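You operate a simulated robot arm through the tools that you are given. There is no shell and no other tool. Be economical: measure what you need, move in short steps, check, and stop when the job is done.

You run a simulated two-armed robot. Do the job below in one go: nothing can be reset, and whatever is moved stays where it is left.

Task
Rub the lint off the linen, wool and flannel cloths with the pumice stone.
Fine: stop on each when it is clean, leave them where they lie; stone back on its tray; leave the other cloths. Set down upright: pumice stone in holder.

Only the result counts: the job must be done as asked and must still hold three seconds after the hand-in. Knocking over, shifting, dropping, spilling or breaking anything else fails it. Flat cloth is picked up by pressing the open fingertips on it (5 to 10 N) and closing them slowly along it; thin cloth reads only 2 to 8 mm in the jaws.

Robot
Two 7-joint arms with fingered hands on one trunk, on a base that drives. Base frame: it is fixed to the floor where the robot stands at the start and does not move with it; the origin is under the middle of the robot, x ahead of it, y to its left, z up. Lengths are in mm, angles in degrees, forces in N, time in s.
The left shoulder is at the start at [146, 124, 888], the right one opposite. With the tool pointing down near the work surface each hand reaches from about 100 to 960 mm from the robot's upright axis, wherever it stands, measured 20 degrees to its own side. Places, roughly: velour cloth with card [1250, 0, 750]. Payload 3.6 kg a hand.
The TCP of each hand is the grasp point between the finger pads, 34 mm short of the fingertips. In the tool frame z runs along the fingers and y along their closing line. Largest opening 116 mm; the body of the gripper starts 40 mm behind the TCP. The gripper is a hand of 5 fingers: y runs from the thumb to the fingers, the wrist lies at [-16, -160, -164] in the tool frame, and closing takes about 1.5 s.
Orientation is that of the tool frame in the base frame, as a unit quaternion [w, x, y, z]. With the fingers straight down and the wrist toward the robot, the tool's x, y and z point along [0, 1, 0], [1, 0, 0] and [0, 0, -1] of the base frame.

Tools
- The arms move only by the tool move_arm. It takes "left_deltas", "right_deltas" or both (then of equal length, played together; a hand with none holds still); each is a list of rows, each a list of 2 entries, a list of its own where there are three numbers: the shift along the tool's x, y, z in units of 20 mm (1.0 is 20 mm), then the turn, a rotation vector about the tool's x, y, z in units of 4 degrees (1.0 is 4 degrees). In form: [[[tx, ty, tz], [wx, wy, wz]], ...]. A call has 1 to 10 rows; each row shifts and turns the commanded pose from where the row before left it, along the tool's axes as they then stand. "left_grip" and "right_grip" are, for a hand that has rows, the opening, from 0 (shut) to 1 (fully open), set as the call begins (left out, the last holds). A call with a number of a shift or a turn outside -1 to 1 is refused whole. Each row takes 0.2 s and may step no farther than 50 mm and 8.6 degrees from the row before; otherwise, or with a gripper value out of range, the whole call is refused. A pose out of reach is approached as far as the arm can. The call stops where the force on the tool passes 40 N (or 10 N more than at its start, if that is more) or the arm is blocked; 0.2 s more then pass. The fingers move at their own pace (about 153 mm/s each) and stop on an object; they squeeze with about 31 N. The grip force told is the motor's: it shows also when the fingers shut on nothing. Time passes only in rows, and 0.2 s behind the last, so rows that do not move let the fingers close. It gives the time, the measured TCP pose, the force on the tool (base axes), the opening and the grip force at its end, in the units of the frame above (readings bear some noise), with the torque about the TCP (base axes, N m) and any sound that the robot's microphone picked up.
- Cameras (640 x 400 px; columns grow to the right, rows downward): "scene" is now at [267, -32.5, 1075.3]; the picture's right is [-0.32, -0.95, -0.00], its down [-0.37, 0.13, -0.92] and it looks along [0.87, -0.30, -0.39] (base axes); focal length 214 px, centre (320, 200). "left" rides on the left gripper at [-69, -134, -110] in its tool frame; the picture's right is [-0.77, -0.19, 0.61], its down [0.59, -0.58, 0.57] and it looks along [0.25, 0.80, 0.55] (tool axes); focal length 256 px, centre (320, 200). "right" rides on the right gripper at [69, -134, -110] in its tool frame; the picture's right is [-0.77, 0.19, -0.61], its down [-0.59, -0.58, 0.57] and it looks along [-0.25, 0.79, 0.55] (tool axes); focal length 256 px, centre (320, 200). There is no depth. A picture from a camera that has moved, and an enlarged one, comes with that camera's place and axes in the base frame and with its lens.
- grab_frame(camera): a new picture of that camera. The clock stands still meanwhile.
- move_column(by): slides the trunk up (or, below 0, down) by that many mm; the arms and the scene camera ride with it, the base frame stays. It gives what a move gives, with no picture.
- steer(legs): drives the robot by 1 to 6 legs, each [ahead, turn to the left] in mm and degrees, along the robot's own axes; the way and the turn of a leg run together, so that a leg with both is an arc; at most 1500 mm and 180 degrees a leg. The arms and the cameras ride along, it lands a little off, and it stops where it bumps. It gives what a move gives.
- finger_targets(index, middle, ring, little, thumb_bend, thumb_turn, hand): sets how far each is bent, from 0 (flat) to 1 (curled in); at 0.3 the hand is open as for a grip, at 0.7 the pads meet at the TCP. One left out holds its place. A second passes; each finger stops where it meets its share of the squeeze, and holds until it gets a number again. A gripper value or a shape takes the hand back. It gives what a move gives, with no picture; readings hold the bend of each and the force on index, middle, ring, little, thumb and palm. thumb_turn goes from beside the hand (0) to across from the fingers (1), as for a grip.
- preshape(shape, hand): the hand has 5 fingers and takes this shape, open, in about a second: jaw (thumb against the fingers, like two jaws); tri (thumb and two fingers); tip (a fingertip pinch); poke (one finger out to press); point (the index stretched); flat (the hand flat); cup (the hand cupped); fist (a fist). The gripper value then closes the fingers along that shape, each until it touches; the sizes above hold for jaw. It gives what a move gives, with no picture.
- head_to(pan, tilt): turns the head with the scene camera to pan (to the left, within 86 degrees either way) and tilt (down, from -29 to 69), counted from straight ahead of the robot. It gives what a move gives.
- close_up(camera, box): a new picture of the part [left, top, right, bottom] of that camera's present view, enlarged. The clock stands still meanwhile.
- close_job(): hands the job in; it is judged then, once.

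Go step by step. Nothing tells you exact positions but the pictures and the camera data: compare them with the known pose of the tool, close in by small moves and look again before you grip or let go. The budget is 120 turns and 100 pictures, counting those below and the enlarged ones. Unless the task says otherwise, let go and move clear before handing in, and close with one line.

The tools are called after "Request:" as a command line: name --argument value ..., lists and objects as JSON in quotes. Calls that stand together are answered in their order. move_arm: Moves the arms, as the interface text tells. Its arguments: {"type":"object","properties":{"left_deltas":{"type":"array"},"left_grip":{"type":"number"},"right_deltas":{"type":"array"},"right_grip":{"type":"number"}},"required":[]} The other tools are called the same way: move_column (by) slides the trunk up or down; preshape (shape, hand) gives the hand a shape; finger_targets (index, middle, ring, little, thumb_bend, thumb_turn, hand) moves the fingers one by one; steer (legs) drives the base; head_to (pan, tilt) turns the head that bears the scene camera; grab_frame (camera) takes a picture; close_up (camera, box) takes an enlarged picture of a part of a camera's view; close_job () hands the job in.

At the start:

```text
time: 0.0
left_tcp_pos: [581.4, 146.8, 1064.4]
left_ee_rot: [0.0, 0.707, 0.707, 0.0]
left_ft_force: [1.7, -0.4, -0.7]
left_moment: [-0.02, 0.02, 0.0]
left_opening: 116.0
left_gripper_force: 0.0
left_shape: jaw
left_bend: [0.3, 0.3, 0.3, 0.3, 0.3, 0.97]
left_finger forces: [0.0, 0.0, 0.1, 0.0, 0.0, 0.1]
right_tcp_pos: [413.9, -352.0, 1070.3]
right_ee_rot: [0.001, 0.707, 0.707, -0.001]
right_ft_force: [0.9, -0.4, 0.0]
right_moment: [0.03, -0.02, -0.02]
right_opening: 116.0
right_gripper_force: 0.1
right_shape: jaw
right_bend: [0.3, 0.3, 0.3, 0.3, 0.3, 0.97]
right_finger forces: [0.1, 0.0, 0.1, 0.0, 0.0, 0.0]
trunk travel left (down, up): [-90.0, 673.0]
robot x, y, heading: [-1.2, 1.8, -0.0]
head pan, tilt: [-18.8, 22.9]
```

scene: 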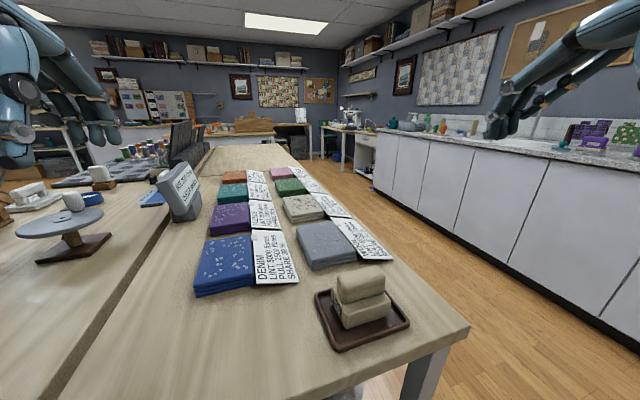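
right: 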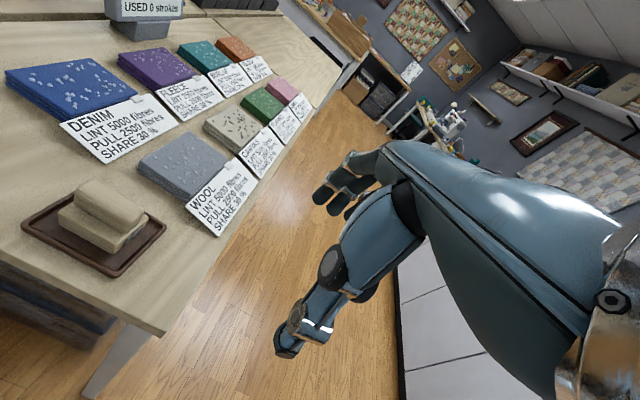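
left: 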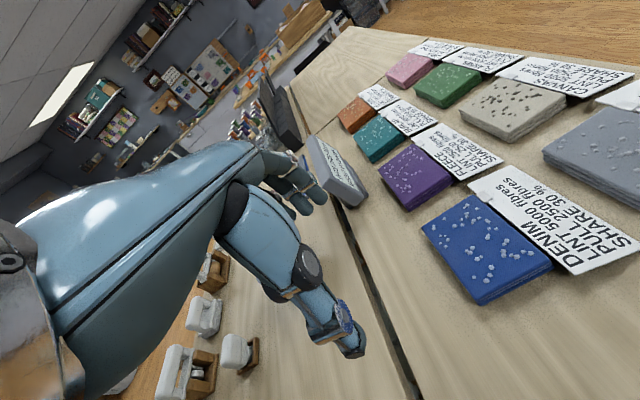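

I see two rows of cloths with cards, a stone in a tray at the near right corner, and a grey sign reading "USED 0 strokes". I'll read the cards first.

Request:
close_up --camera "scene" --box '[190, 160, 410, 300]'

Request:
close_up --camera "right" --box '[100, 0, 330, 140]'

Request:
close_up --camera "left" --box '[300, 30, 640, 240]'

Request:
close_up --camera "scene" --box '[150, 155, 260, 225]'

```text
2.86 times, centred on (300, 230) of scene
camera zoom: at [267.0, -32.5, 1075.3], right [-0.32, -0.95, 0.0], down [-0.37, 0.13, -0.92], along [0.87, -0.3, -0.39], focal length 613 px, centre (377, 114)
```

zoom: 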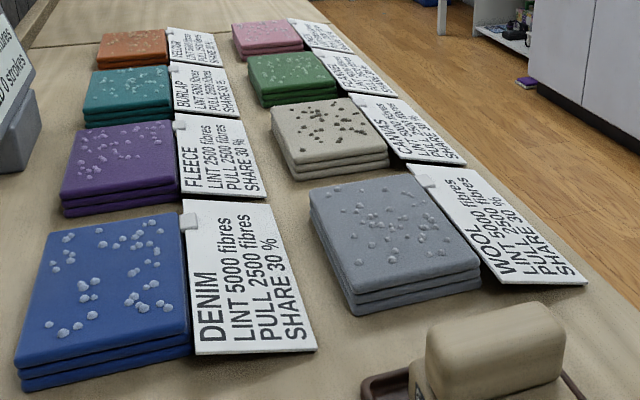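

```text
2.78 times, centred on (215, 70) of right
camera zoom: at [278.5, -284.3, 1182.6], right [0.19, -0.77, 0.61], down [-0.58, -0.59, -0.56], along [0.79, -0.25, -0.55], focal length 712 px, centre (612, 562)
```

zoom: 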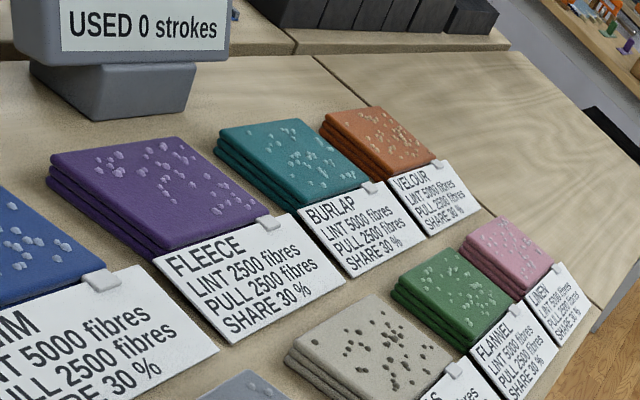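

```text
1.88 times, centred on (470, 135) of left
camera zoom: at [445.7, 77.8, 1174.5], right [-0.19, -0.77, -0.61], down [-0.58, 0.59, -0.56], along [0.79, 0.25, -0.55], focal length 482 px, centre (38, 322)
```

zoom: 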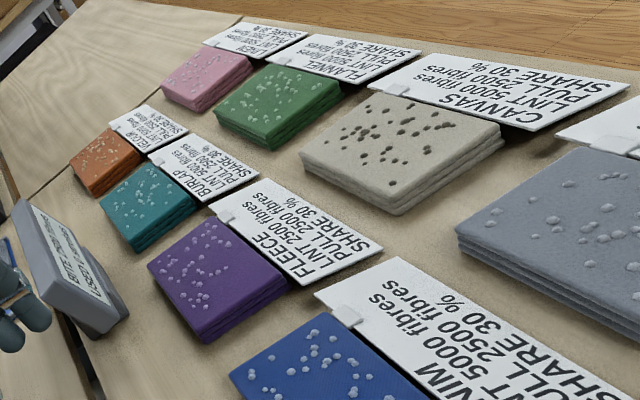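

```text
5.71 times, centred on (205, 190) of scene
camera zoom: at [267.0, -32.5, 1075.3], right [-0.32, -0.95, 0.0], down [-0.37, 0.13, -0.92], along [0.87, -0.3, -0.39], focal length 1226 px, centre (977, 257)
```

zoom: 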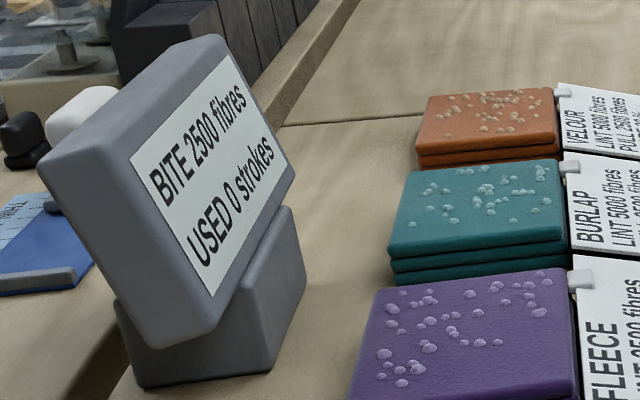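

The tile beside the cloths says the stone bites 2500 fibres with 0 strokes used. I'll read the three target cards and look closely at the stone, its tray and the sign.

Request:
head_to --pan -25 --tilt 45

Request:
close_up --camera "right" --box '[10, 100, 260, 280]'

Request:
close_up --camera "right" --box '[230, 70, 330, 150]'

Request:
grab_frame --camera "scene"

```text
time: 0.9
left_tcp_pos: [580.6, 146.7, 1062.7]
left_ee_rot: [0.0, 0.707, 0.707, -0.001]
left_ft_force: [-0.2, 0.5, 0.8]
left_moment: [0.0, -0.01, -0.01]
left_opening: 115.9
left_gripper_force: 0.1
left_shape: jaw
left_bend: [0.3, 0.3, 0.3, 0.3, 0.3, 0.97]
left_finger forces: [0.0, 0.1, 0.1, 0.0, 0.0, 0.1]
right_tcp_pos: [413.1, -352.9, 1071.4]
right_ee_rot: [0.001, 0.707, 0.707, 0.0]
right_ft_force: [-0.5, 1.2, -0.4]
right_moment: [-0.01, 0.02, 0.01]
right_opening: 115.9
right_gripper_force: 0.1
right_shape: jaw
right_bend: [0.3, 0.3, 0.3, 0.3, 0.3, 0.97]
right_finger forces: [0.0, 0.0, 0.1, 0.1, 0.0, 0.0]
trunk travel left (down, up): [-90.0, 673.0]
robot x, y, heading: [-1.4, 0.5, 0.4]
head pan, tilt: [-25.0, 45.0]
```

```text
2.22 times, centred on (135, 190) of right
camera zoom: at [278.5, -284.4, 1182.6], right [0.19, -0.77, 0.61], down [-0.58, -0.59, -0.56], along [0.79, -0.25, -0.55], focal length 569 px, centre (731, 222)
```

zoom: 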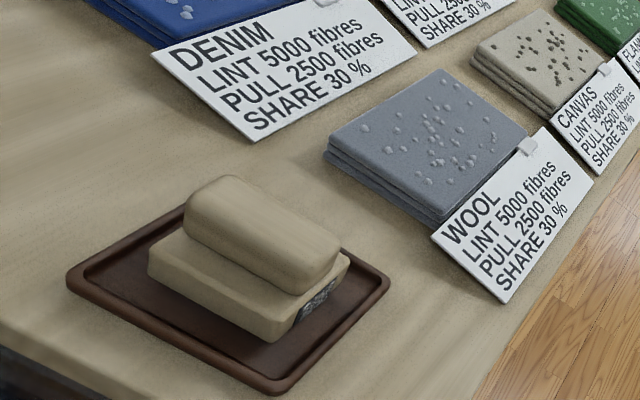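

```text
5.00 times, centred on (280, 110) of right
camera zoom: at [278.5, -284.4, 1182.6], right [0.19, -0.77, 0.61], down [-0.58, -0.59, -0.56], along [0.79, -0.25, -0.55], focal length 1280 px, centre (520, 650)
```

zoom: 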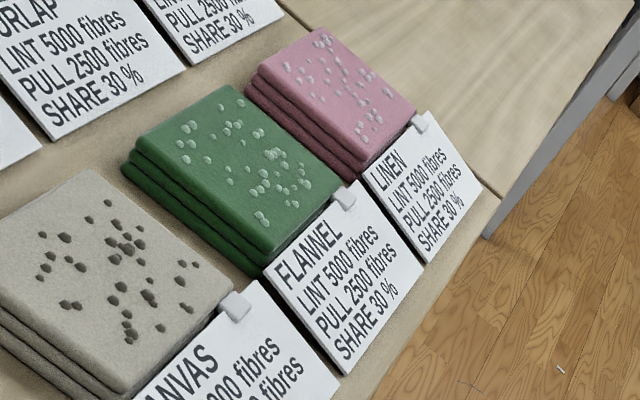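

```text
90 pictures are left
camera scene: at [253.0, -37.1, 1041.5], right [-0.42, -0.91, 0.0], down [-0.64, 0.3, -0.71], along [0.64, -0.3, -0.71], focal length 214 px, centre (320, 200)
```

scene: 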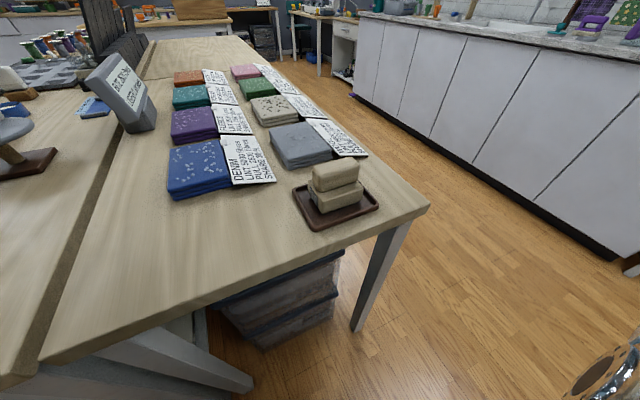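

The stone looks like a wide lower block with a rounded upper block, maybe a handle. I'll look closer from all cameras.

Request:
close_up --camera "scene" --box '[280, 140, 390, 240]'

Request:
close_up --camera "right" --box '[20, 170, 170, 280]'

```text
4.00 times, centred on (335, 190) of scene
camera zoom: at [253.0, -37.1, 1041.5], right [-0.42, -0.91, 0.0], down [-0.64, 0.3, -0.71], along [0.64, -0.3, -0.71], focal length 858 px, centre (260, 240)
```

zoom: 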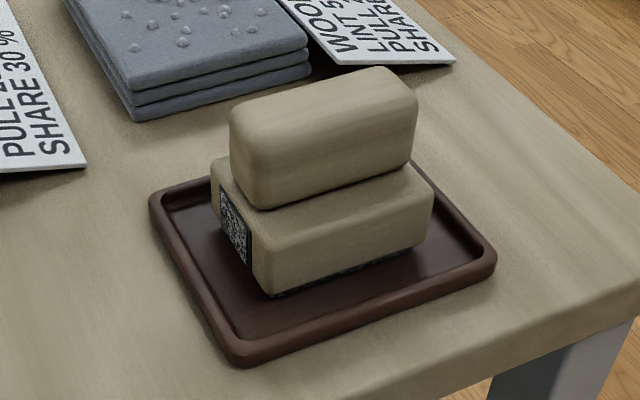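

```text
3.64 times, centred on (95, 225) of right
camera zoom: at [278.5, -284.4, 1182.6], right [0.19, -0.77, 0.61], down [-0.58, -0.59, -0.56], along [0.79, -0.25, -0.55], focal length 931 px, centre (1138, 109)
```

zoom: 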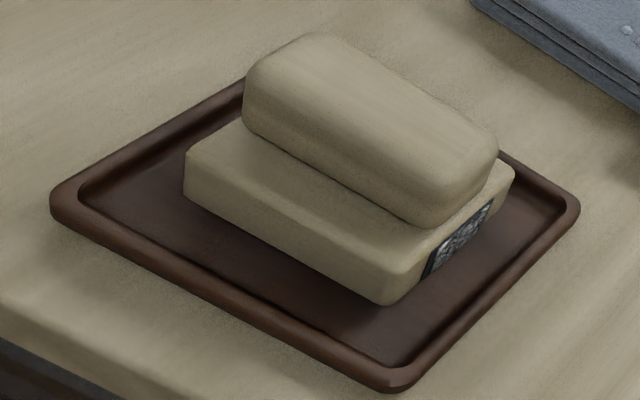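

The stone is a handle on a holder block, handle top around [473, -167, 853], long along y, table top about z 776. I'll bring the right hand above it, still high.

Request:
move_arm --right_deltas '[[[0.93, 0.3, 0.5], [0, 0, 0]], [[0.93, 0.3, 0.5], [0, 0, 0]], [[0.93, 0.3, 0.5], [0, 0, 0]], [[0.93, 0.3, 0.5], [0, 0, 0]], [[0.93, 0.3, 0.5], [0, 0, 0]], [[0.93, 0.3, 0.5], [0, 0, 0]], [[0.93, 0.3, 0.5], [0, 0, 0]], [[0.93, 0.3, 0.5], [0, 0, 0]], [[0.93, 0.3, 0.5], [0, 0, 0]], [[0.93, 0.3, 0.5], [0, 0, 0]]]' --right_grip 1

Request:
grab_frame --camera "right"

Request:
grab_frame --camera "scene"

```text
time: 3.1
left_tcp_pos: [581.1, 147.9, 1063.8]
left_ee_rot: [-0.001, 0.706, 0.708, -0.001]
left_ft_force: [-0.6, 0.1, 0.5]
left_moment: [-0.02, -0.03, -0.01]
left_opening: 116.1
left_gripper_force: 0.1
left_shape: jaw
left_bend: [0.3, 0.3, 0.3, 0.3, 0.3, 0.97]
left_finger forces: [0.0, 0.1, 0.0, 0.0, 0.0, 0.1]
right_tcp_pos: [474.5, -165.8, 969.7]
right_ee_rot: [0.001, 0.707, 0.707, -0.001]
right_ft_force: [0.4, -0.2, 0.4]
right_moment: [0.0, -0.02, 0.0]
right_opening: 116.0
right_gripper_force: 0.0
right_shape: jaw
right_bend: [0.3, 0.3, 0.3, 0.3, 0.3, 0.97]
right_finger forces: [0.0, 0.1, 0.0, 0.0, 0.1, 0.0]
trunk travel left (down, up): [-90.0, 673.0]
robot x, y, heading: [-1.1, 0.7, -0.1]
head pan, tilt: [-25.0, 45.0]
```

```text
87 pictures are left
camera right: at [339.4, -97.1, 1082.3], right [0.19, -0.77, 0.61], down [-0.58, -0.59, -0.56], along [0.79, -0.25, -0.55], focal length 256 px, centre (320, 200)
```

right: 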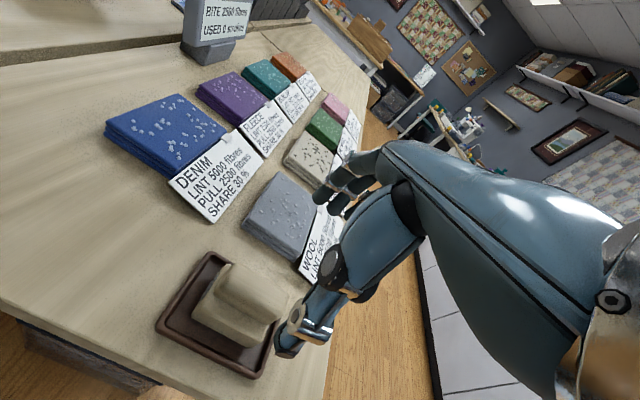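

```text
86 pictures are left
camera scene: at [253.0, -36.5, 1041.4], right [-0.42, -0.91, 0.0], down [-0.64, 0.3, -0.71], along [0.64, -0.3, -0.71], focal length 214 px, centre (320, 200)
```

scene: 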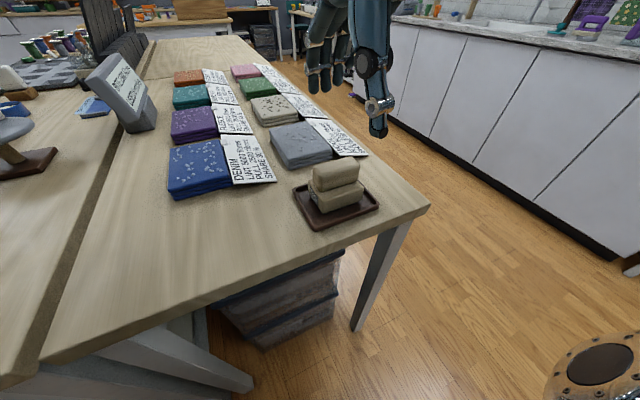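

The hand hovers just over the stone. I'll zoom to measure its edges exactly.

Request:
close_up --camera "right" --box '[140, 230, 320, 390]'

Request:
close_up --camera "left" --box '[320, 0, 640, 200]'

Request:
close_up --camera "scene" --box '[280, 140, 390, 240]'

```text
2.50 times, centred on (230, 310) of right
camera zoom: at [339.4, -97.1, 1082.3], right [0.19, -0.77, 0.61], down [-0.58, -0.59, -0.56], along [0.79, -0.25, -0.55], focal length 640 px, centre (545, -75)
```

zoom: 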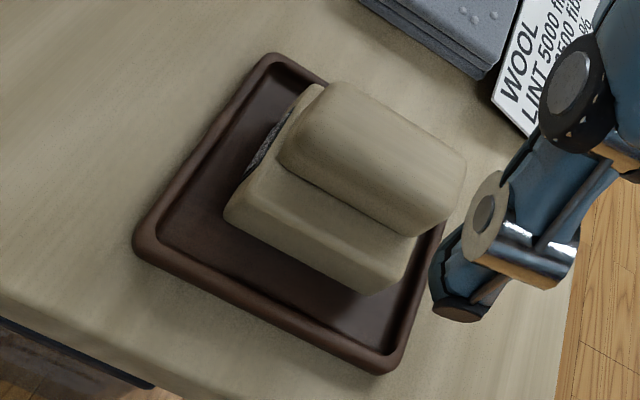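

```text
2.00 times, centred on (480, 100) of left
camera zoom: at [445.7, 78.5, 1174.4], right [-0.19, -0.77, -0.61], down [-0.58, 0.59, -0.56], along [0.79, 0.25, -0.56], focal length 512 px, centre (0, 400)
```

zoom: 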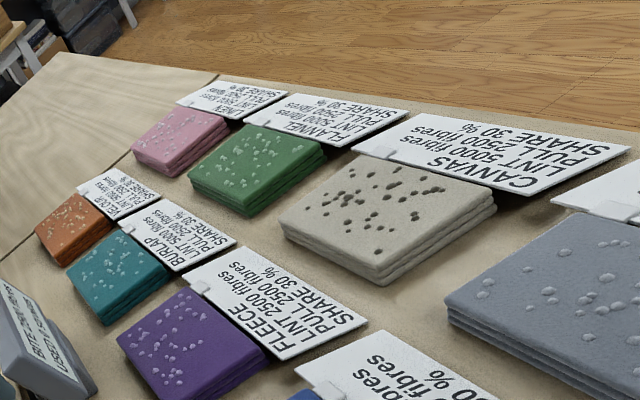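

```text
4.00 times, centred on (335, 190) of scene
camera zoom: at [253.0, -36.5, 1041.4], right [-0.42, -0.91, 0.0], down [-0.64, 0.3, -0.71], along [0.64, -0.3, -0.71], focal length 858 px, centre (260, 240)
```

zoom: 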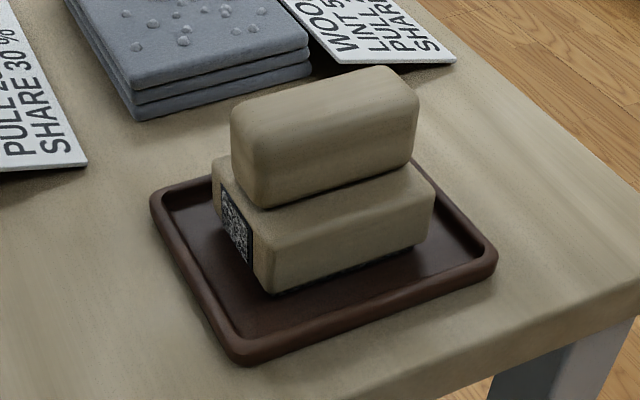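

Handle measures about 30 × 66 mm, centred near [485, -171], spanning z 815–857 on a 60 mm wide block. I'll centre over it and lower so the fingertips stop just above the block's ledge.

Request:
move_arm --right_deltas '[[[-0.25, 0.52, 0], [0, 0, 0]], [[0, 0, 0.9], [0, 0, 0]], [[0, 0, 0.9], [0, 0, 0]], [[0, 0, 0.9], [0, 0, 0]], [[0, 0, 0.9], [0, 0, 0]], [[0, 0, 0.9], [0, 0, 0]], [[0, 0, 0.7], [0, 0, 0]], [[0, 0, 0.5], [0, 0, 0]]]'

Request:
grab_frame --camera "right"

Request:
close_up --camera "scene" --box '[260, 80, 420, 240]'

```text
time: 4.9
left_tcp_pos: [580.0, 146.4, 1062.3]
left_ee_rot: [0.0, 0.707, 0.707, -0.001]
left_ft_force: [-0.5, -0.1, 0.4]
left_moment: [0.0, -0.03, 0.01]
left_opening: 115.6
left_gripper_force: 0.0
left_shape: jaw
left_bend: [0.3, 0.3, 0.3, 0.3, 0.3, 0.97]
left_finger forces: [0.1, 0.0, 0.0, 0.0, 0.0, 0.1]
right_tcp_pos: [490.9, -174.5, 879.2]
right_ee_rot: [0.0, 0.707, 0.707, 0.0]
right_ft_force: [-0.6, 0.3, -0.6]
right_moment: [0.02, 0.0, 0.0]
right_opening: 115.8
right_gripper_force: 0.1
right_shape: jaw
right_bend: [0.3, 0.3, 0.3, 0.3, 0.3, 0.97]
right_finger forces: [0.1, 0.1, 0.0, 0.1, 0.0, 0.0]
right hand out of reach, approached as far as the arm can: row 6, 7, 8
trunk travel left (down, up): [-90.0, 673.0]
robot x, y, heading: [0.6, -0.0, -0.0]
head pan, tilt: [-25.0, 45.0]
```

```text
82 pictures are left
camera right: at [355.6, -105.7, 991.7], right [0.19, -0.77, 0.61], down [-0.58, -0.59, -0.57], along [0.8, -0.25, -0.55], focal length 256 px, centre (320, 200)
```

right: 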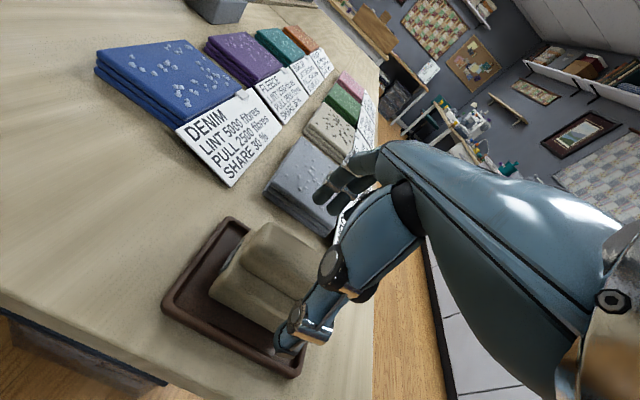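

```text
2.50 times, centred on (340, 160) of scene
camera zoom: at [253.0, -37.0, 1041.4], right [-0.42, -0.91, 0.0], down [-0.64, 0.3, -0.71], along [0.64, -0.3, -0.71], focal length 536 px, centre (270, 300)
```

zoom: 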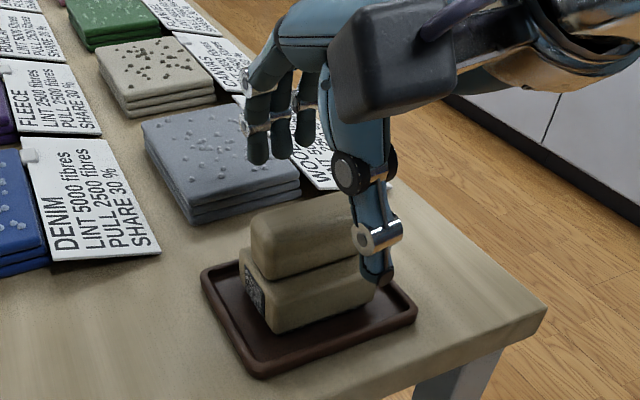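

The arm is folded too tightly there, so the robot stands too close. I'll raise the hand, back the base off 170 mm, and bring the hand back over the stone.

Request:
move_arm --right_deltas '[[[0, 0, -1], [0, 0, 0]], [[0, 0, -1], [0, 0, 0]], [[0, 0, -1], [0, 0, 0]], [[0, 0, -1], [0, 0, 0]], [[0, 0, -1], [0, 0, 0]]]'

Request:
steer --legs '[[-170, 0]]'

```text
time: 6.1
left_tcp_pos: [580.3, 146.9, 1063.3]
left_ee_rot: [0.0, 0.707, 0.707, -0.001]
left_ft_force: [-0.2, 0.1, -0.5]
left_moment: [0.01, 0.0, -0.02]
left_opening: 115.4
left_gripper_force: 0.0
left_shape: jaw
left_bend: [0.3, 0.3, 0.3, 0.3, 0.3, 0.97]
left_finger forces: [0.0, 0.0, 0.0, 0.1, 0.0, 0.0]
right_tcp_pos: [489.3, -173.9, 977.3]
right_ee_rot: [0.001, 0.706, 0.708, -0.001]
right_ft_force: [0.7, 0.9, -0.2]
right_moment: [0.02, -0.03, 0.01]
right_opening: 115.8
right_gripper_force: 0.1
right_shape: jaw
right_bend: [0.3, 0.3, 0.3, 0.3, 0.3, 0.97]
right_finger forces: [0.0, 0.0, 0.0, 0.0, 0.0, 0.0]
trunk travel left (down, up): [-90.0, 673.0]
robot x, y, heading: [3.5, -3.9, -0.1]
head pan, tilt: [-25.0, 45.0]
```

```text
time: 7.3
left_tcp_pos: [283.7, 107.5, 1131.7]
left_ee_rot: [0.157, 0.759, 0.629, 0.056]
left_ft_force: [1.5, -1.5, -0.5]
left_moment: [0.08, 0.1, -0.03]
left_opening: 115.8
left_gripper_force: 0.1
left_shape: jaw
left_bend: [0.3, 0.3, 0.3, 0.3, 0.3, 0.97]
left_finger forces: [0.0, 0.0, 0.0, 0.1, 0.0, 0.0]
right_tcp_pos: [234.8, -201.7, 1008.9]
right_ee_rot: [0.08, 0.726, 0.674, 0.107]
right_ft_force: [0.0, 1.3, 0.9]
right_moment: [-0.05, 0.09, 0.03]
right_opening: 116.1
right_gripper_force: 0.0
right_shape: jaw
right_bend: [0.3, 0.3, 0.3, 0.3, 0.3, 0.97]
right_finger forces: [0.1, 0.0, 0.0, 0.0, 0.1, 0.0]
trunk travel left (down, up): [-90.0, 673.0]
robot x, y, heading: [-104.0, -0.9, 0.0]
head pan, tilt: [-25.0, 45.0]
stopped in leg 1: the robot was blocked; the commanded pose is now the measured one
```

The base was blocked after about 107 mm and both arms were pushed off their pose. I'll look around to see what stopped it.

Request:
move_arm --right_deltas '[[[0, 0, 0], [0, 0, 0]], [[0, 0, 0], [0, 0, 0]]]'

Request:
grab_frame --camera "scene"

Request:
grab_frame --camera "left"

Request:
grab_frame --camera "right"

```text
time: 7.6
left_tcp_pos: [264.1, 125.0, 1141.6]
left_ee_rot: [0.148, 0.744, 0.646, 0.086]
left_ft_force: [8.1, -2.0, -3.5]
left_moment: [0.03, 0.36, 0.03]
left_opening: 116.2
left_gripper_force: 0.1
left_shape: jaw
left_bend: [0.3, 0.3, 0.3, 0.3, 0.3, 0.97]
left_finger forces: [0.0, 0.0, 0.0, 0.0, 0.0, 0.1]
right_tcp_pos: [214.5, -192.1, 1006.3]
right_ee_rot: [0.066, 0.716, 0.689, 0.091]
right_ft_force: [3.1, 0.0, -0.6]
right_moment: [0.04, 0.25, 0.06]
right_opening: 116.1
right_gripper_force: 0.0
right_shape: jaw
right_bend: [0.3, 0.3, 0.3, 0.3, 0.3, 0.97]
right_finger forces: [0.1, 0.0, 0.0, 0.0, 0.0, 0.0]
trunk travel left (down, up): [-90.0, 673.0]
robot x, y, heading: [-109.8, -0.4, 0.1]
head pan, tilt: [-25.0, 45.0]
stopped in row 1 (left hand): the arm was blocked; the commanded pose is now the measured one
```

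```text
80 pictures are left
camera scene: at [143.5, -37.0, 1041.2], right [-0.42, -0.91, 0.0], down [-0.64, 0.3, -0.71], along [0.64, -0.3, -0.71], focal length 214 px, centre (320, 200)
```

scene: 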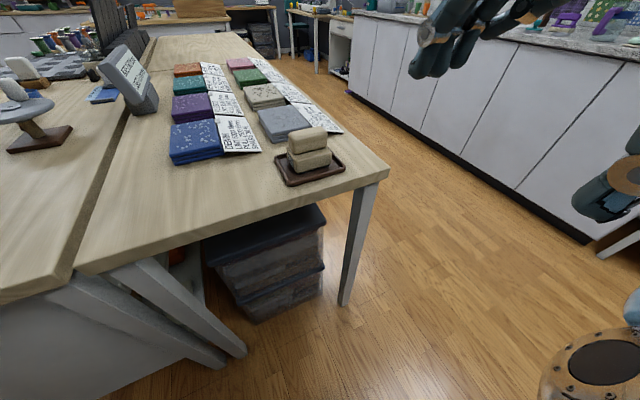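

```text
79 pictures are left
camera left: at [92.5, 84.1, 1205.3], right [-0.1, -0.8, -0.59], down [-0.27, 0.59, -0.76], along [0.96, 0.08, -0.28], focal length 256 px, centre (320, 200)
```

left: 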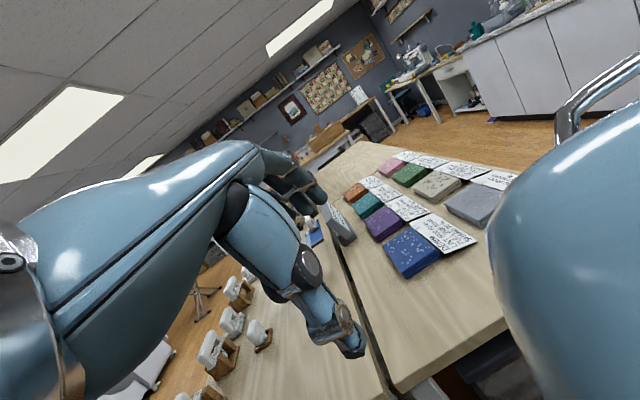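

```text
78 pictures are left
camera right: at [61.2, -121.2, 1089.2], right [0.02, -0.8, 0.61], down [-0.46, -0.55, -0.7], along [0.89, -0.26, -0.38], focal length 256 px, centre (320, 200)
```

right: 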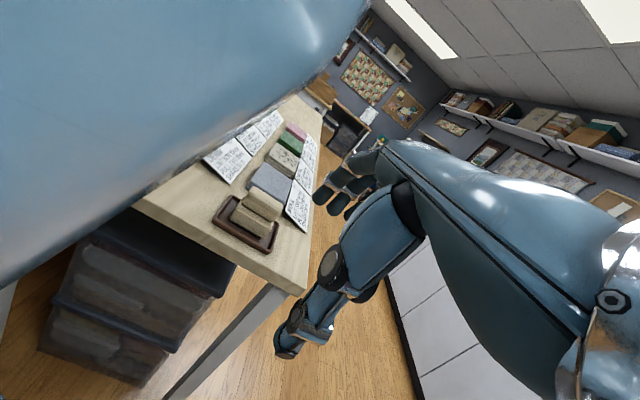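

Nothing on the table has moved; the arms were pressed back toward the body. I'll move both hands forward, away from the trunk.

Request:
move_arm --left_deltas '[[[0, 0.8, 0], [0, 0, 0]], [[0, 0.8, 0], [0, 0, 0]], [[0, 0.8, 0], [0, 0, 0]], [[0, 0.8, 0], [0, 0, 0]], [[0, 0.8, 0], [0, 0, 0]], [[0, 0.8, 0], [0, 0, 0]]]' --right_deltas '[[[0, 0.6, -0.2], [0, 0, 0]], [[0, 0.6, -0.2], [0, 0, 0]], [[0, 0.6, -0.2], [0, 0, 0]], [[0, 0.6, -0.2], [0, 0, 0]], [[0, 0.6, -0.2], [0, 0, 0]], [[0, 0.6, -0.2], [0, 0, 0]]]'

```text
time: 9.0
left_tcp_pos: [363.2, 112.9, 1170.1]
left_ee_rot: [0.15, 0.743, 0.648, 0.081]
left_ft_force: [0.0, 0.8, 0.2]
left_moment: [-0.01, 0.04, -0.01]
left_opening: 116.1
left_gripper_force: 0.1
left_shape: jaw
left_bend: [0.3, 0.3, 0.3, 0.3, 0.3, 0.97]
left_finger forces: [0.0, 0.1, 0.1, 0.0, 0.0, 0.0]
right_tcp_pos: [289.1, -194.1, 1042.0]
right_ee_rot: [0.061, 0.716, 0.69, 0.088]
right_ft_force: [1.9, 0.4, -0.2]
right_moment: [-0.02, -0.05, 0.01]
right_opening: 115.9
right_gripper_force: 0.0
right_shape: jaw
right_bend: [0.3, 0.3, 0.3, 0.3, 0.3, 0.97]
right_finger forces: [0.1, 0.0, 0.0, 0.0, 0.0, 0.0]
trunk travel left (down, up): [-90.0, 673.0]
robot x, y, heading: [-111.9, 1.1, -0.1]
head pan, tilt: [-25.0, 45.0]
```

Both hands are free. I'll straighten their orientation and bring the right hand back above the stone.

Request:
move_arm --right_deltas '[[[0, 0, 0], [0.755, -0.137, -0.13]], [[0, 0, 0], [0.755, -0.137, -0.13]], [[0, 0, 0], [0.755, -0.137, -0.13]], [[0, 0, 0], [0.755, -0.137, -0.13]], [[0, 0, 0], [0, 0, 0]], [[0, 0, 0], [0, 0, 0]]]' --left_deltas '[[[0, 0, 0], [0.78, 0.235, -0.32]], [[0, 0, 0], [0.78, 0.235, -0.32]], [[0, 0, 0], [0.78, 0.235, -0.32]], [[0, 0, 0], [0.78, 0.235, -0.32]], [[0, 0, 0], [0.78, 0.235, -0.32]], [[0, 0, 0], [0.78, 0.235, -0.32]]]'

Request:
move_arm --right_deltas '[[[0.12, 0.98, 0.36], [0, 0, 0]], [[0.12, 0.98, 0.36], [0, 0, 0]], [[0.12, 0.98, 0.36], [0, 0, 0]], [[0.12, 0.98, 0.36], [0, 0, 0]], [[0.12, 0.98, 0.36], [0, 0, 0]], [[0.12, 0.98, 0.36], [0, 0, 0]], [[0.12, 0.98, 0.36], [0, 0, 0]], [[0.12, 0.98, 0.36], [0, 0, 0]], [[0.12, 0.98, 0.36], [0, 0, 0]], [[0.12, 0.98, 0.36], [0, 0, 0]]]' --left_deltas '[[[0.6, 0.4, 0], [0, 0, 0]], [[0.6, 0.4, 0], [0, 0, 0]], [[0.6, 0.4, 0], [0, 0, 0]], [[0.6, 0.4, 0], [0, 0, 0]], [[0.6, 0.4, 0], [0, 0, 0]], [[0.6, 0.4, 0], [0, 0, 0]], [[0.6, 0.4, 0], [0, 0, 0]], [[0.6, 0.4, 0], [0, 0, 0]], [[0, 0, 0], [0, 0, 0]], [[0, 0, 0], [0, 0, 0]]]'

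```text
time: 10.4
left_tcp_pos: [363.4, 114.5, 1170.9]
left_ee_rot: [0.001, 0.708, 0.706, 0.001]
left_ft_force: [0.0, -0.4, 0.3]
left_moment: [0.02, -0.03, 0.01]
left_opening: 115.8
left_gripper_force: 0.1
left_shape: jaw
left_bend: [0.3, 0.3, 0.3, 0.3, 0.3, 0.97]
left_finger forces: [0.0, 0.0, 0.0, 0.0, 0.1, 0.0]
right_tcp_pos: [289.0, -194.6, 1043.3]
right_ee_rot: [0.0, 0.708, 0.706, -0.001]
right_ft_force: [0.9, 0.0, -0.1]
right_moment: [-0.02, 0.02, 0.0]
right_opening: 116.0
right_gripper_force: 0.0
right_shape: jaw
right_bend: [0.3, 0.3, 0.3, 0.3, 0.3, 0.97]
right_finger forces: [0.0, 0.1, 0.1, 0.0, 0.1, 0.1]
trunk travel left (down, up): [-90.0, 673.0]
robot x, y, heading: [-107.9, -0.8, -0.1]
head pan, tilt: [-25.0, 45.0]
```

```text
time: 12.6
left_tcp_pos: [428.4, 210.5, 1169.8]
left_ee_rot: [0.001, 0.707, 0.707, 0.0]
left_ft_force: [0.8, 0.2, -0.1]
left_moment: [0.0, 0.02, 0.01]
left_opening: 115.8
left_gripper_force: 0.0
left_shape: jaw
left_bend: [0.3, 0.3, 0.3, 0.3, 0.3, 0.97]
left_finger forces: [0.0, 0.0, 0.0, 0.1, 0.0, 0.0]
right_tcp_pos: [487.6, -171.0, 971.0]
right_ee_rot: [0.0, 0.707, 0.707, -0.002]
right_ft_force: [0.9, -0.4, 0.5]
right_moment: [0.01, 0.0, -0.01]
right_opening: 115.9
right_gripper_force: 0.1
right_shape: jaw
right_bend: [0.3, 0.3, 0.3, 0.3, 0.3, 0.97]
right_finger forces: [0.0, 0.0, 0.1, 0.0, 0.1, 0.0]
trunk travel left (down, up): [-90.0, 673.0]
robot x, y, heading: [-109.7, 1.0, 0.1]
head pan, tilt: [-25.0, 45.0]
```

The right hand is over the stone again at a better reach. I'll lower to z ≈ 856 and check.

Request:
move_arm --right_deltas '[[[0, -0.1, 0.9], [0, 0, 0]], [[0, 0, 0.9], [0, 0, 0]], [[0, 0, 0.9], [0, 0, 0]], [[0, 0, 0.9], [0, 0, 0]], [[0, 0, 0.9], [0, 0, 0]], [[0, 0, 0.7], [0, 0, 0]], [[0, 0, 0.5], [0, 0, 0]]]'

Request:
close_up --camera "scene" --box '[240, 80, 400, 200]'

Request:
close_up --camera "right" --box '[140, 180, 380, 390]'

```text
time: 14.2
left_tcp_pos: [427.3, 208.9, 1170.1]
left_ee_rot: [0.002, 0.708, 0.706, 0.001]
left_ft_force: [0.9, -0.6, 0.0]
left_moment: [0.02, 0.06, 0.02]
left_opening: 115.8
left_gripper_force: 0.2
left_shape: jaw
left_bend: [0.3, 0.3, 0.3, 0.3, 0.3, 0.97]
left_finger forces: [0.0, 0.0, 0.0, 0.1, 0.0, 0.0]
right_tcp_pos: [482.1, -171.9, 855.8]
right_ee_rot: [0.0, 0.708, 0.707, -0.001]
right_ft_force: [0.0, -0.3, -0.2]
right_moment: [-0.01, 0.04, 0.01]
right_opening: 116.0
right_gripper_force: 0.0
right_shape: jaw
right_bend: [0.3, 0.3, 0.3, 0.3, 0.3, 0.97]
right_finger forces: [0.1, 0.0, 0.0, 0.0, 0.1, 0.1]
trunk travel left (down, up): [-90.0, 673.0]
robot x, y, heading: [-110.9, 3.1, 0.3]
head pan, tilt: [-25.0, 45.0]
```

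```text
3.33 times, centred on (320, 140) of scene
camera zoom: at [143.2, -36.4, 1041.4], right [-0.42, -0.91, 0.0], down [-0.64, 0.3, -0.71], along [0.64, -0.3, -0.71], focal length 715 px, centre (320, 400)
```

zoom: 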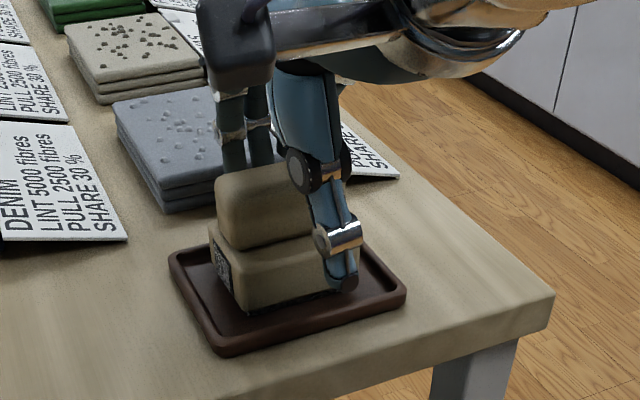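

```text
1.90 times, centred on (260, 285) of right
camera zoom: at [347.8, -102.6, 967.4], right [0.19, -0.77, 0.61], down [-0.58, -0.59, -0.56], along [0.79, -0.25, -0.55], focal length 488 px, centre (434, 38)
```

zoom: 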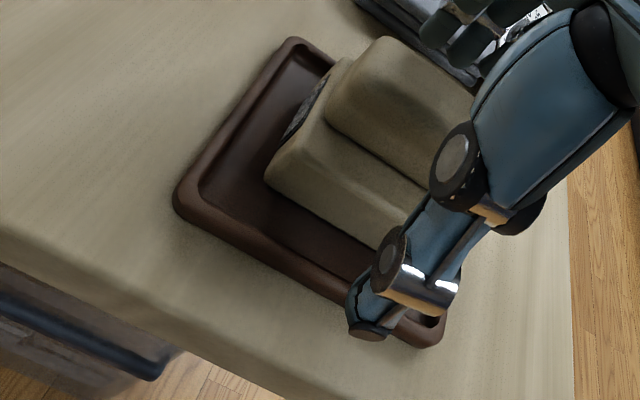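

Alignment looks right. Closing on the handle.

Request:
move_arm --right_deltas '[[[0, 0, 0], [0, 0, 0]], [[0, 0, 0], [0, 0, 0]], [[0, 0, 0], [0, 0, 0]], [[0, 0, 0], [0, 0, 0]], [[0, 0, 0], [0, 0, 0]], [[0, 0, 0], [0, 0, 0]], [[0, 0, 0], [0, 0, 0]], [[0, 0, 0], [0, 0, 0]]]' --right_grip 0

Request:
close_up --camera "scene" --box '[240, 80, 400, 200]'

Request:
close_up --camera "right" --box '[140, 180, 380, 390]'

```text
time: 16.0
left_tcp_pos: [427.4, 210.6, 1171.0]
left_ee_rot: [0.002, 0.708, 0.706, 0.001]
left_ft_force: [-0.1, 0.4, -0.2]
left_moment: [0.0, -0.02, 0.02]
left_opening: 116.0
left_gripper_force: 0.0
left_shape: jaw
left_bend: [0.3, 0.3, 0.3, 0.3, 0.3, 0.97]
left_finger forces: [0.0, 0.0, 0.1, 0.0, 0.0, 0.1]
right_tcp_pos: [482.1, -172.2, 856.8]
right_ee_rot: [0.0, 0.708, 0.706, 0.0]
right_ft_force: [0.6, -1.1, 4.5]
right_moment: [-0.05, -0.17, 0.03]
right_opening: 32.4
right_gripper_force: 31.1
right_shape: jaw
right_bend: [0.59, 0.63, 0.69, 0.7, 0.68, 1.0]
right_finger forces: [18.5, 9.3, 4.6, 0.0, 33.7, 0.1]
trunk travel left (down, up): [-90.0, 673.0]
robot x, y, heading: [-110.8, 0.9, -0.1]
head pan, tilt: [-25.0, 45.0]
```

```text
3.33 times, centred on (320, 140) of scene
camera zoom: at [142.8, -36.4, 1041.6], right [-0.42, -0.91, 0.0], down [-0.64, 0.3, -0.71], along [0.64, -0.3, -0.71], focal length 715 px, centre (320, 400)
```

zoom: 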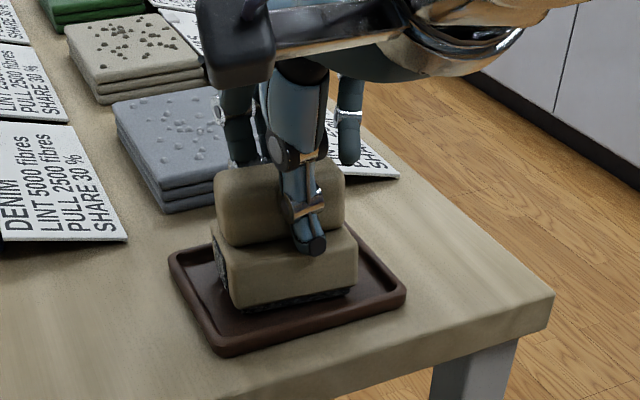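

```text
1.90 times, centred on (260, 285) of right
camera zoom: at [347.6, -102.5, 968.1], right [0.19, -0.77, 0.61], down [-0.58, -0.59, -0.56], along [0.79, -0.25, -0.55], focal length 488 px, centre (434, 38)
```

zoom: 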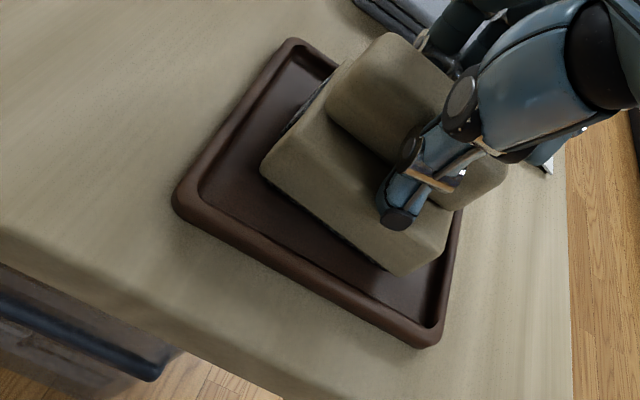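

The handle is held firmly (opening 32 mm). I'll lift and look, noting the resting pose TCP [482, -172, 857] for the return.

Request:
move_arm --right_deltas '[[[0, 0, -0.5], [0, 0, 0]], [[0, 0, -0.8], [0, 0, 0]], [[0, 0, -0.9], [0, 0, 0]], [[0, 0, -0.9], [0, 0, 0]], [[0, 0, -0.9], [0, 0, 0]], [[0, 0, 0], [0, 0, 0]]]'

Request:
grab_frame --camera "scene"

Request:
grab_frame --camera "right"

```text
time: 17.4
left_tcp_pos: [429.0, 210.8, 1169.5]
left_ee_rot: [0.001, 0.708, 0.707, 0.0]
left_ft_force: [0.8, 0.5, -0.3]
left_moment: [0.02, -0.01, -0.04]
left_opening: 116.0
left_gripper_force: 0.1
left_shape: jaw
left_bend: [0.3, 0.3, 0.3, 0.3, 0.3, 0.97]
left_finger forces: [0.0, 0.1, 0.0, 0.0, 0.0, 0.0]
right_tcp_pos: [483.9, -171.6, 936.8]
right_ee_rot: [0.001, 0.707, 0.707, -0.001]
right_ft_force: [-0.2, 0.3, -2.4]
right_moment: [-0.03, 0.0, 0.04]
right_opening: 31.4
right_gripper_force: 30.8
right_shape: jaw
right_bend: [0.6, 0.63, 0.69, 0.7, 0.68, 1.0]
right_finger forces: [17.7, 8.6, 4.2, 0.1, 33.7, 0.0]
trunk travel left (down, up): [-90.0, 673.0]
robot x, y, heading: [-108.9, -1.8, 0.2]
head pan, tilt: [-25.0, 45.0]
```

```text
73 pictures are left
camera scene: at [144.3, -36.5, 1041.2], right [-0.42, -0.91, 0.0], down [-0.64, 0.3, -0.71], along [0.64, -0.3, -0.71], focal length 214 px, centre (320, 200)
```

scene: 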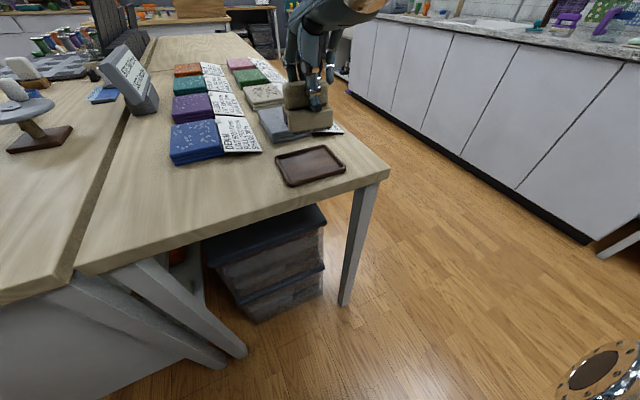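

```text
72 pictures are left
camera right: at [349.3, -102.2, 1048.6], right [0.19, -0.77, 0.61], down [-0.58, -0.59, -0.56], along [0.79, -0.25, -0.56], focal length 256 px, centre (320, 200)
```

right: 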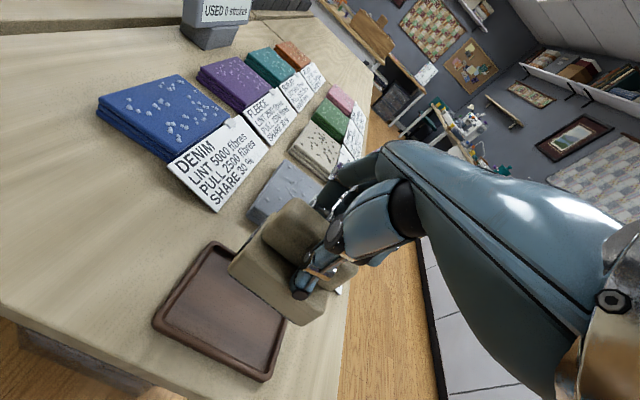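

The stone is lifted cleanly. The wool cloth top is roughly x 592–745, y −228…−125, z ≈ 795; I'll carry the stone above its near half.

Request:
move_arm --right_deltas '[[[-0.02, 0.94, 0], [0, 0, 0]], [[-0.02, 0.94, 0], [0, 0, 0]], [[-0.02, 0.94, 0], [0, 0, 0]], [[-0.02, 0.94, 0], [0, 0, 0]], [[-0.02, 0.94, 0], [0, 0, 0]], [[-0.02, 0.94, 0], [0, 0, 0]], [[-0.02, 0.94, 0], [0, 0, 0]], [[-0.02, 0.94, 0.5], [0, 0, 0]], [[0, 0, 0.5], [0, 0, 0]], [[0, 0, 0.5], [0, 0, 0]]]'

Request:
close_up --camera "scene" --box '[220, 40, 380, 160]'

Request:
close_up --camera "right" --box '[160, 140, 400, 350]'

```text
time: 19.3
left_tcp_pos: [422.9, 187.7, 1193.6]
left_ee_rot: [0.076, 0.736, 0.673, 0.022]
left_ft_force: [-2.2, -1.0, -0.7]
left_moment: [-0.02, -0.17, 0.03]
left_opening: 116.2
left_gripper_force: 0.0
left_shape: jaw
left_bend: [0.3, 0.3, 0.3, 0.3, 0.3, 0.97]
left_finger forces: [0.0, 0.1, 0.1, 0.0, 0.0, 0.0]
right_tcp_pos: [652.5, -208.4, 952.9]
right_ee_rot: [0.006, 0.743, 0.668, 0.042]
right_ft_force: [-0.1, -4.2, -0.7]
right_moment: [0.21, 0.0, 0.08]
right_opening: 30.5
right_gripper_force: 30.9
right_shape: jaw
right_bend: [0.61, 0.63, 0.69, 0.7, 0.69, 1.0]
right_finger forces: [19.3, 9.3, 4.2, 0.1, 39.0, 0.1]
trunk travel left (down, up): [-90.0, 673.0]
robot x, y, heading: [-107.8, -3.6, 0.1]
head pan, tilt: [-25.0, 45.0]
stopped in row 9 (right hand): the arm was blocked; the commanded pose is now the measured one
```

```text
3.33 times, centred on (300, 100) of scene
camera zoom: at [241.9, -36.6, 1026.9], right [-0.42, -0.91, 0.04], down [-0.71, 0.3, -0.64], along [0.57, -0.3, -0.77], focal length 715 px, centre (387, 533)
```

zoom: 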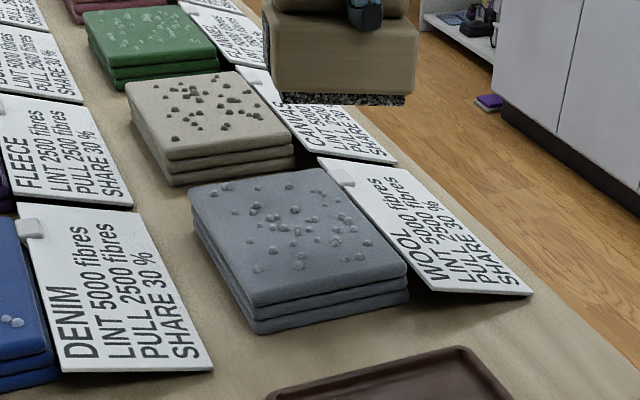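

```text
1.90 times, centred on (280, 245) of right
camera zoom: at [518.4, -131.1, 1059.8], right [0.06, -0.81, 0.58], down [-0.6, -0.5, -0.63], along [0.8, -0.31, -0.51], focal length 488 px, centre (396, 114)
```

zoom: 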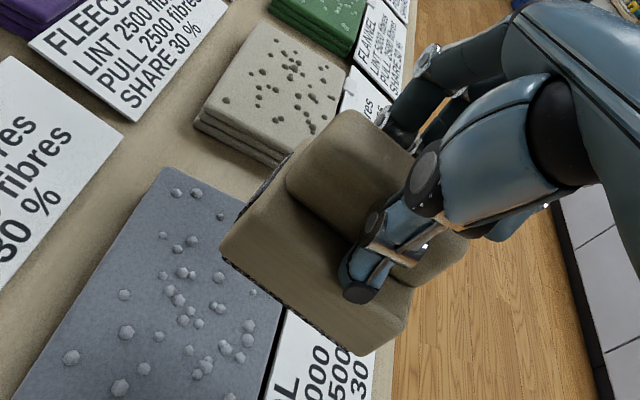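

The camera data show the trunk leaning about 5° forward after that move, and the call was blocked. I'll wait a moment and see where it settles.

Request:
move_arm --right_deltas '[[[0, 0, 0], [0, 0, 0]], [[0, 0, 0], [0, 0, 0]], [[0, 0, 0], [0, 0, 0]]]'

Request:
grab_frame --camera "scene"

```text
time: 19.7
left_tcp_pos: [400.7, 157.2, 1181.1]
left_ee_rot: [0.091, 0.761, 0.642, -0.005]
left_ft_force: [0.1, -0.6, -1.7]
left_moment: [0.01, -0.05, 0.01]
left_opening: 116.0
left_gripper_force: 0.1
left_shape: jaw
left_bend: [0.3, 0.3, 0.3, 0.3, 0.3, 0.97]
left_finger forces: [0.0, 0.1, 0.1, 0.1, 0.1, 0.0]
right_tcp_pos: [636.2, -239.4, 999.3]
right_ee_rot: [0.016, 0.777, 0.619, 0.111]
right_ft_force: [0.8, -1.4, -5.0]
right_moment: [0.08, -0.05, 0.07]
right_opening: 30.6
right_gripper_force: 31.2
right_shape: jaw
right_bend: [0.61, 0.63, 0.68, 0.7, 0.69, 1.0]
right_finger forces: [18.9, 9.1, 4.3, 0.1, 41.1, 0.0]
trunk travel left (down, up): [-90.0, 673.0]
robot x, y, heading: [-109.2, 2.7, -0.1]
head pan, tilt: [-25.0, 45.0]
stopped in row 1 (left hand): the arm was blocked; the commanded pose is now the measured one
```

```text
69 pictures are left
camera scene: at [280.5, -39.6, 1018.0], right [-0.42, -0.9, 0.05], down [-0.73, 0.3, -0.61], along [0.54, -0.3, -0.79], focal length 214 px, centre (320, 200)
```

scene: 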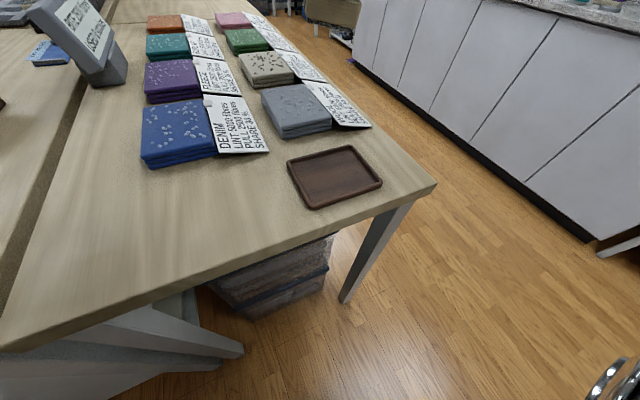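

The trunk is still pitching forward and the left arm is reported blocked. I'll extend nothing further: pull the right hand back toward the robot a little and move the left hand outward, and watch the lean.

Request:
move_arm --right_deltas '[[[0, -0.7, -0.2], [0, 0, 0]], [[0, -0.7, -0.2], [0, 0, 0]], [[0, -0.7, -0.2], [0, 0, 0]], [[0, -0.7, -0.2], [0, 0, 0]]]' --left_deltas '[[[0.8, 0.2, 0], [0, 0, 0]], [[0.8, 0.2, 0], [0, 0, 0]], [[0.8, 0.2, 0], [0, 0, 0]], [[0.8, 0.2, 0], [0, 0, 0]]]'

Request:
grab_frame --camera "scene"

```text
time: 20.0
left_tcp_pos: [348.5, 133.8, 1168.5]
left_ee_rot: [0.085, 0.799, 0.595, -0.027]
left_ft_force: [-0.4, -0.8, -0.6]
left_moment: [0.05, 0.03, 0.0]
left_opening: 115.9
left_gripper_force: 0.2
left_shape: jaw
left_bend: [0.3, 0.3, 0.3, 0.3, 0.3, 0.97]
left_finger forces: [0.0, 0.1, 0.0, 0.0, 0.1, 0.0]
right_tcp_pos: [556.2, -240.1, 1060.9]
right_ee_rot: [0.021, 0.762, 0.617, 0.198]
right_ft_force: [0.4, -0.5, -1.8]
right_moment: [0.01, 0.0, 0.09]
right_opening: 29.7
right_gripper_force: 31.0
right_shape: jaw
right_bend: [0.61, 0.64, 0.69, 0.7, 0.69, 1.0]
right_finger forces: [18.4, 9.1, 4.7, 0.0, 42.6, 0.1]
trunk travel left (down, up): [-90.0, 673.0]
robot x, y, heading: [-108.1, -1.2, -0.0]
head pan, tilt: [-25.0, 45.0]
stopped in row 1 (left hand): the arm was blocked; the commanded pose is now the measured one
```

```text
68 pictures are left
camera scene: at [280.1, -39.5, 1018.3], right [-0.42, -0.9, 0.05], down [-0.73, 0.3, -0.62], along [0.54, -0.3, -0.79], focal length 214 px, centre (320, 200)
```

scene: 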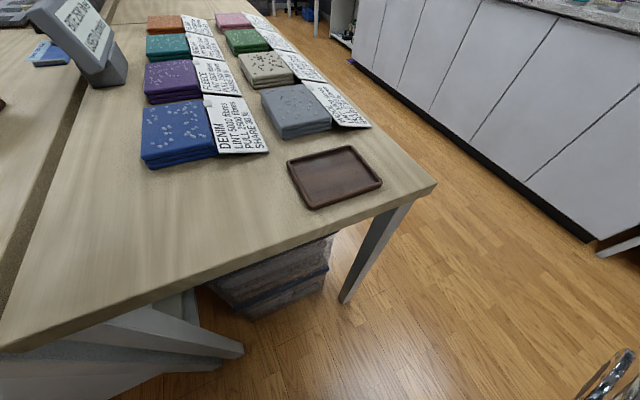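

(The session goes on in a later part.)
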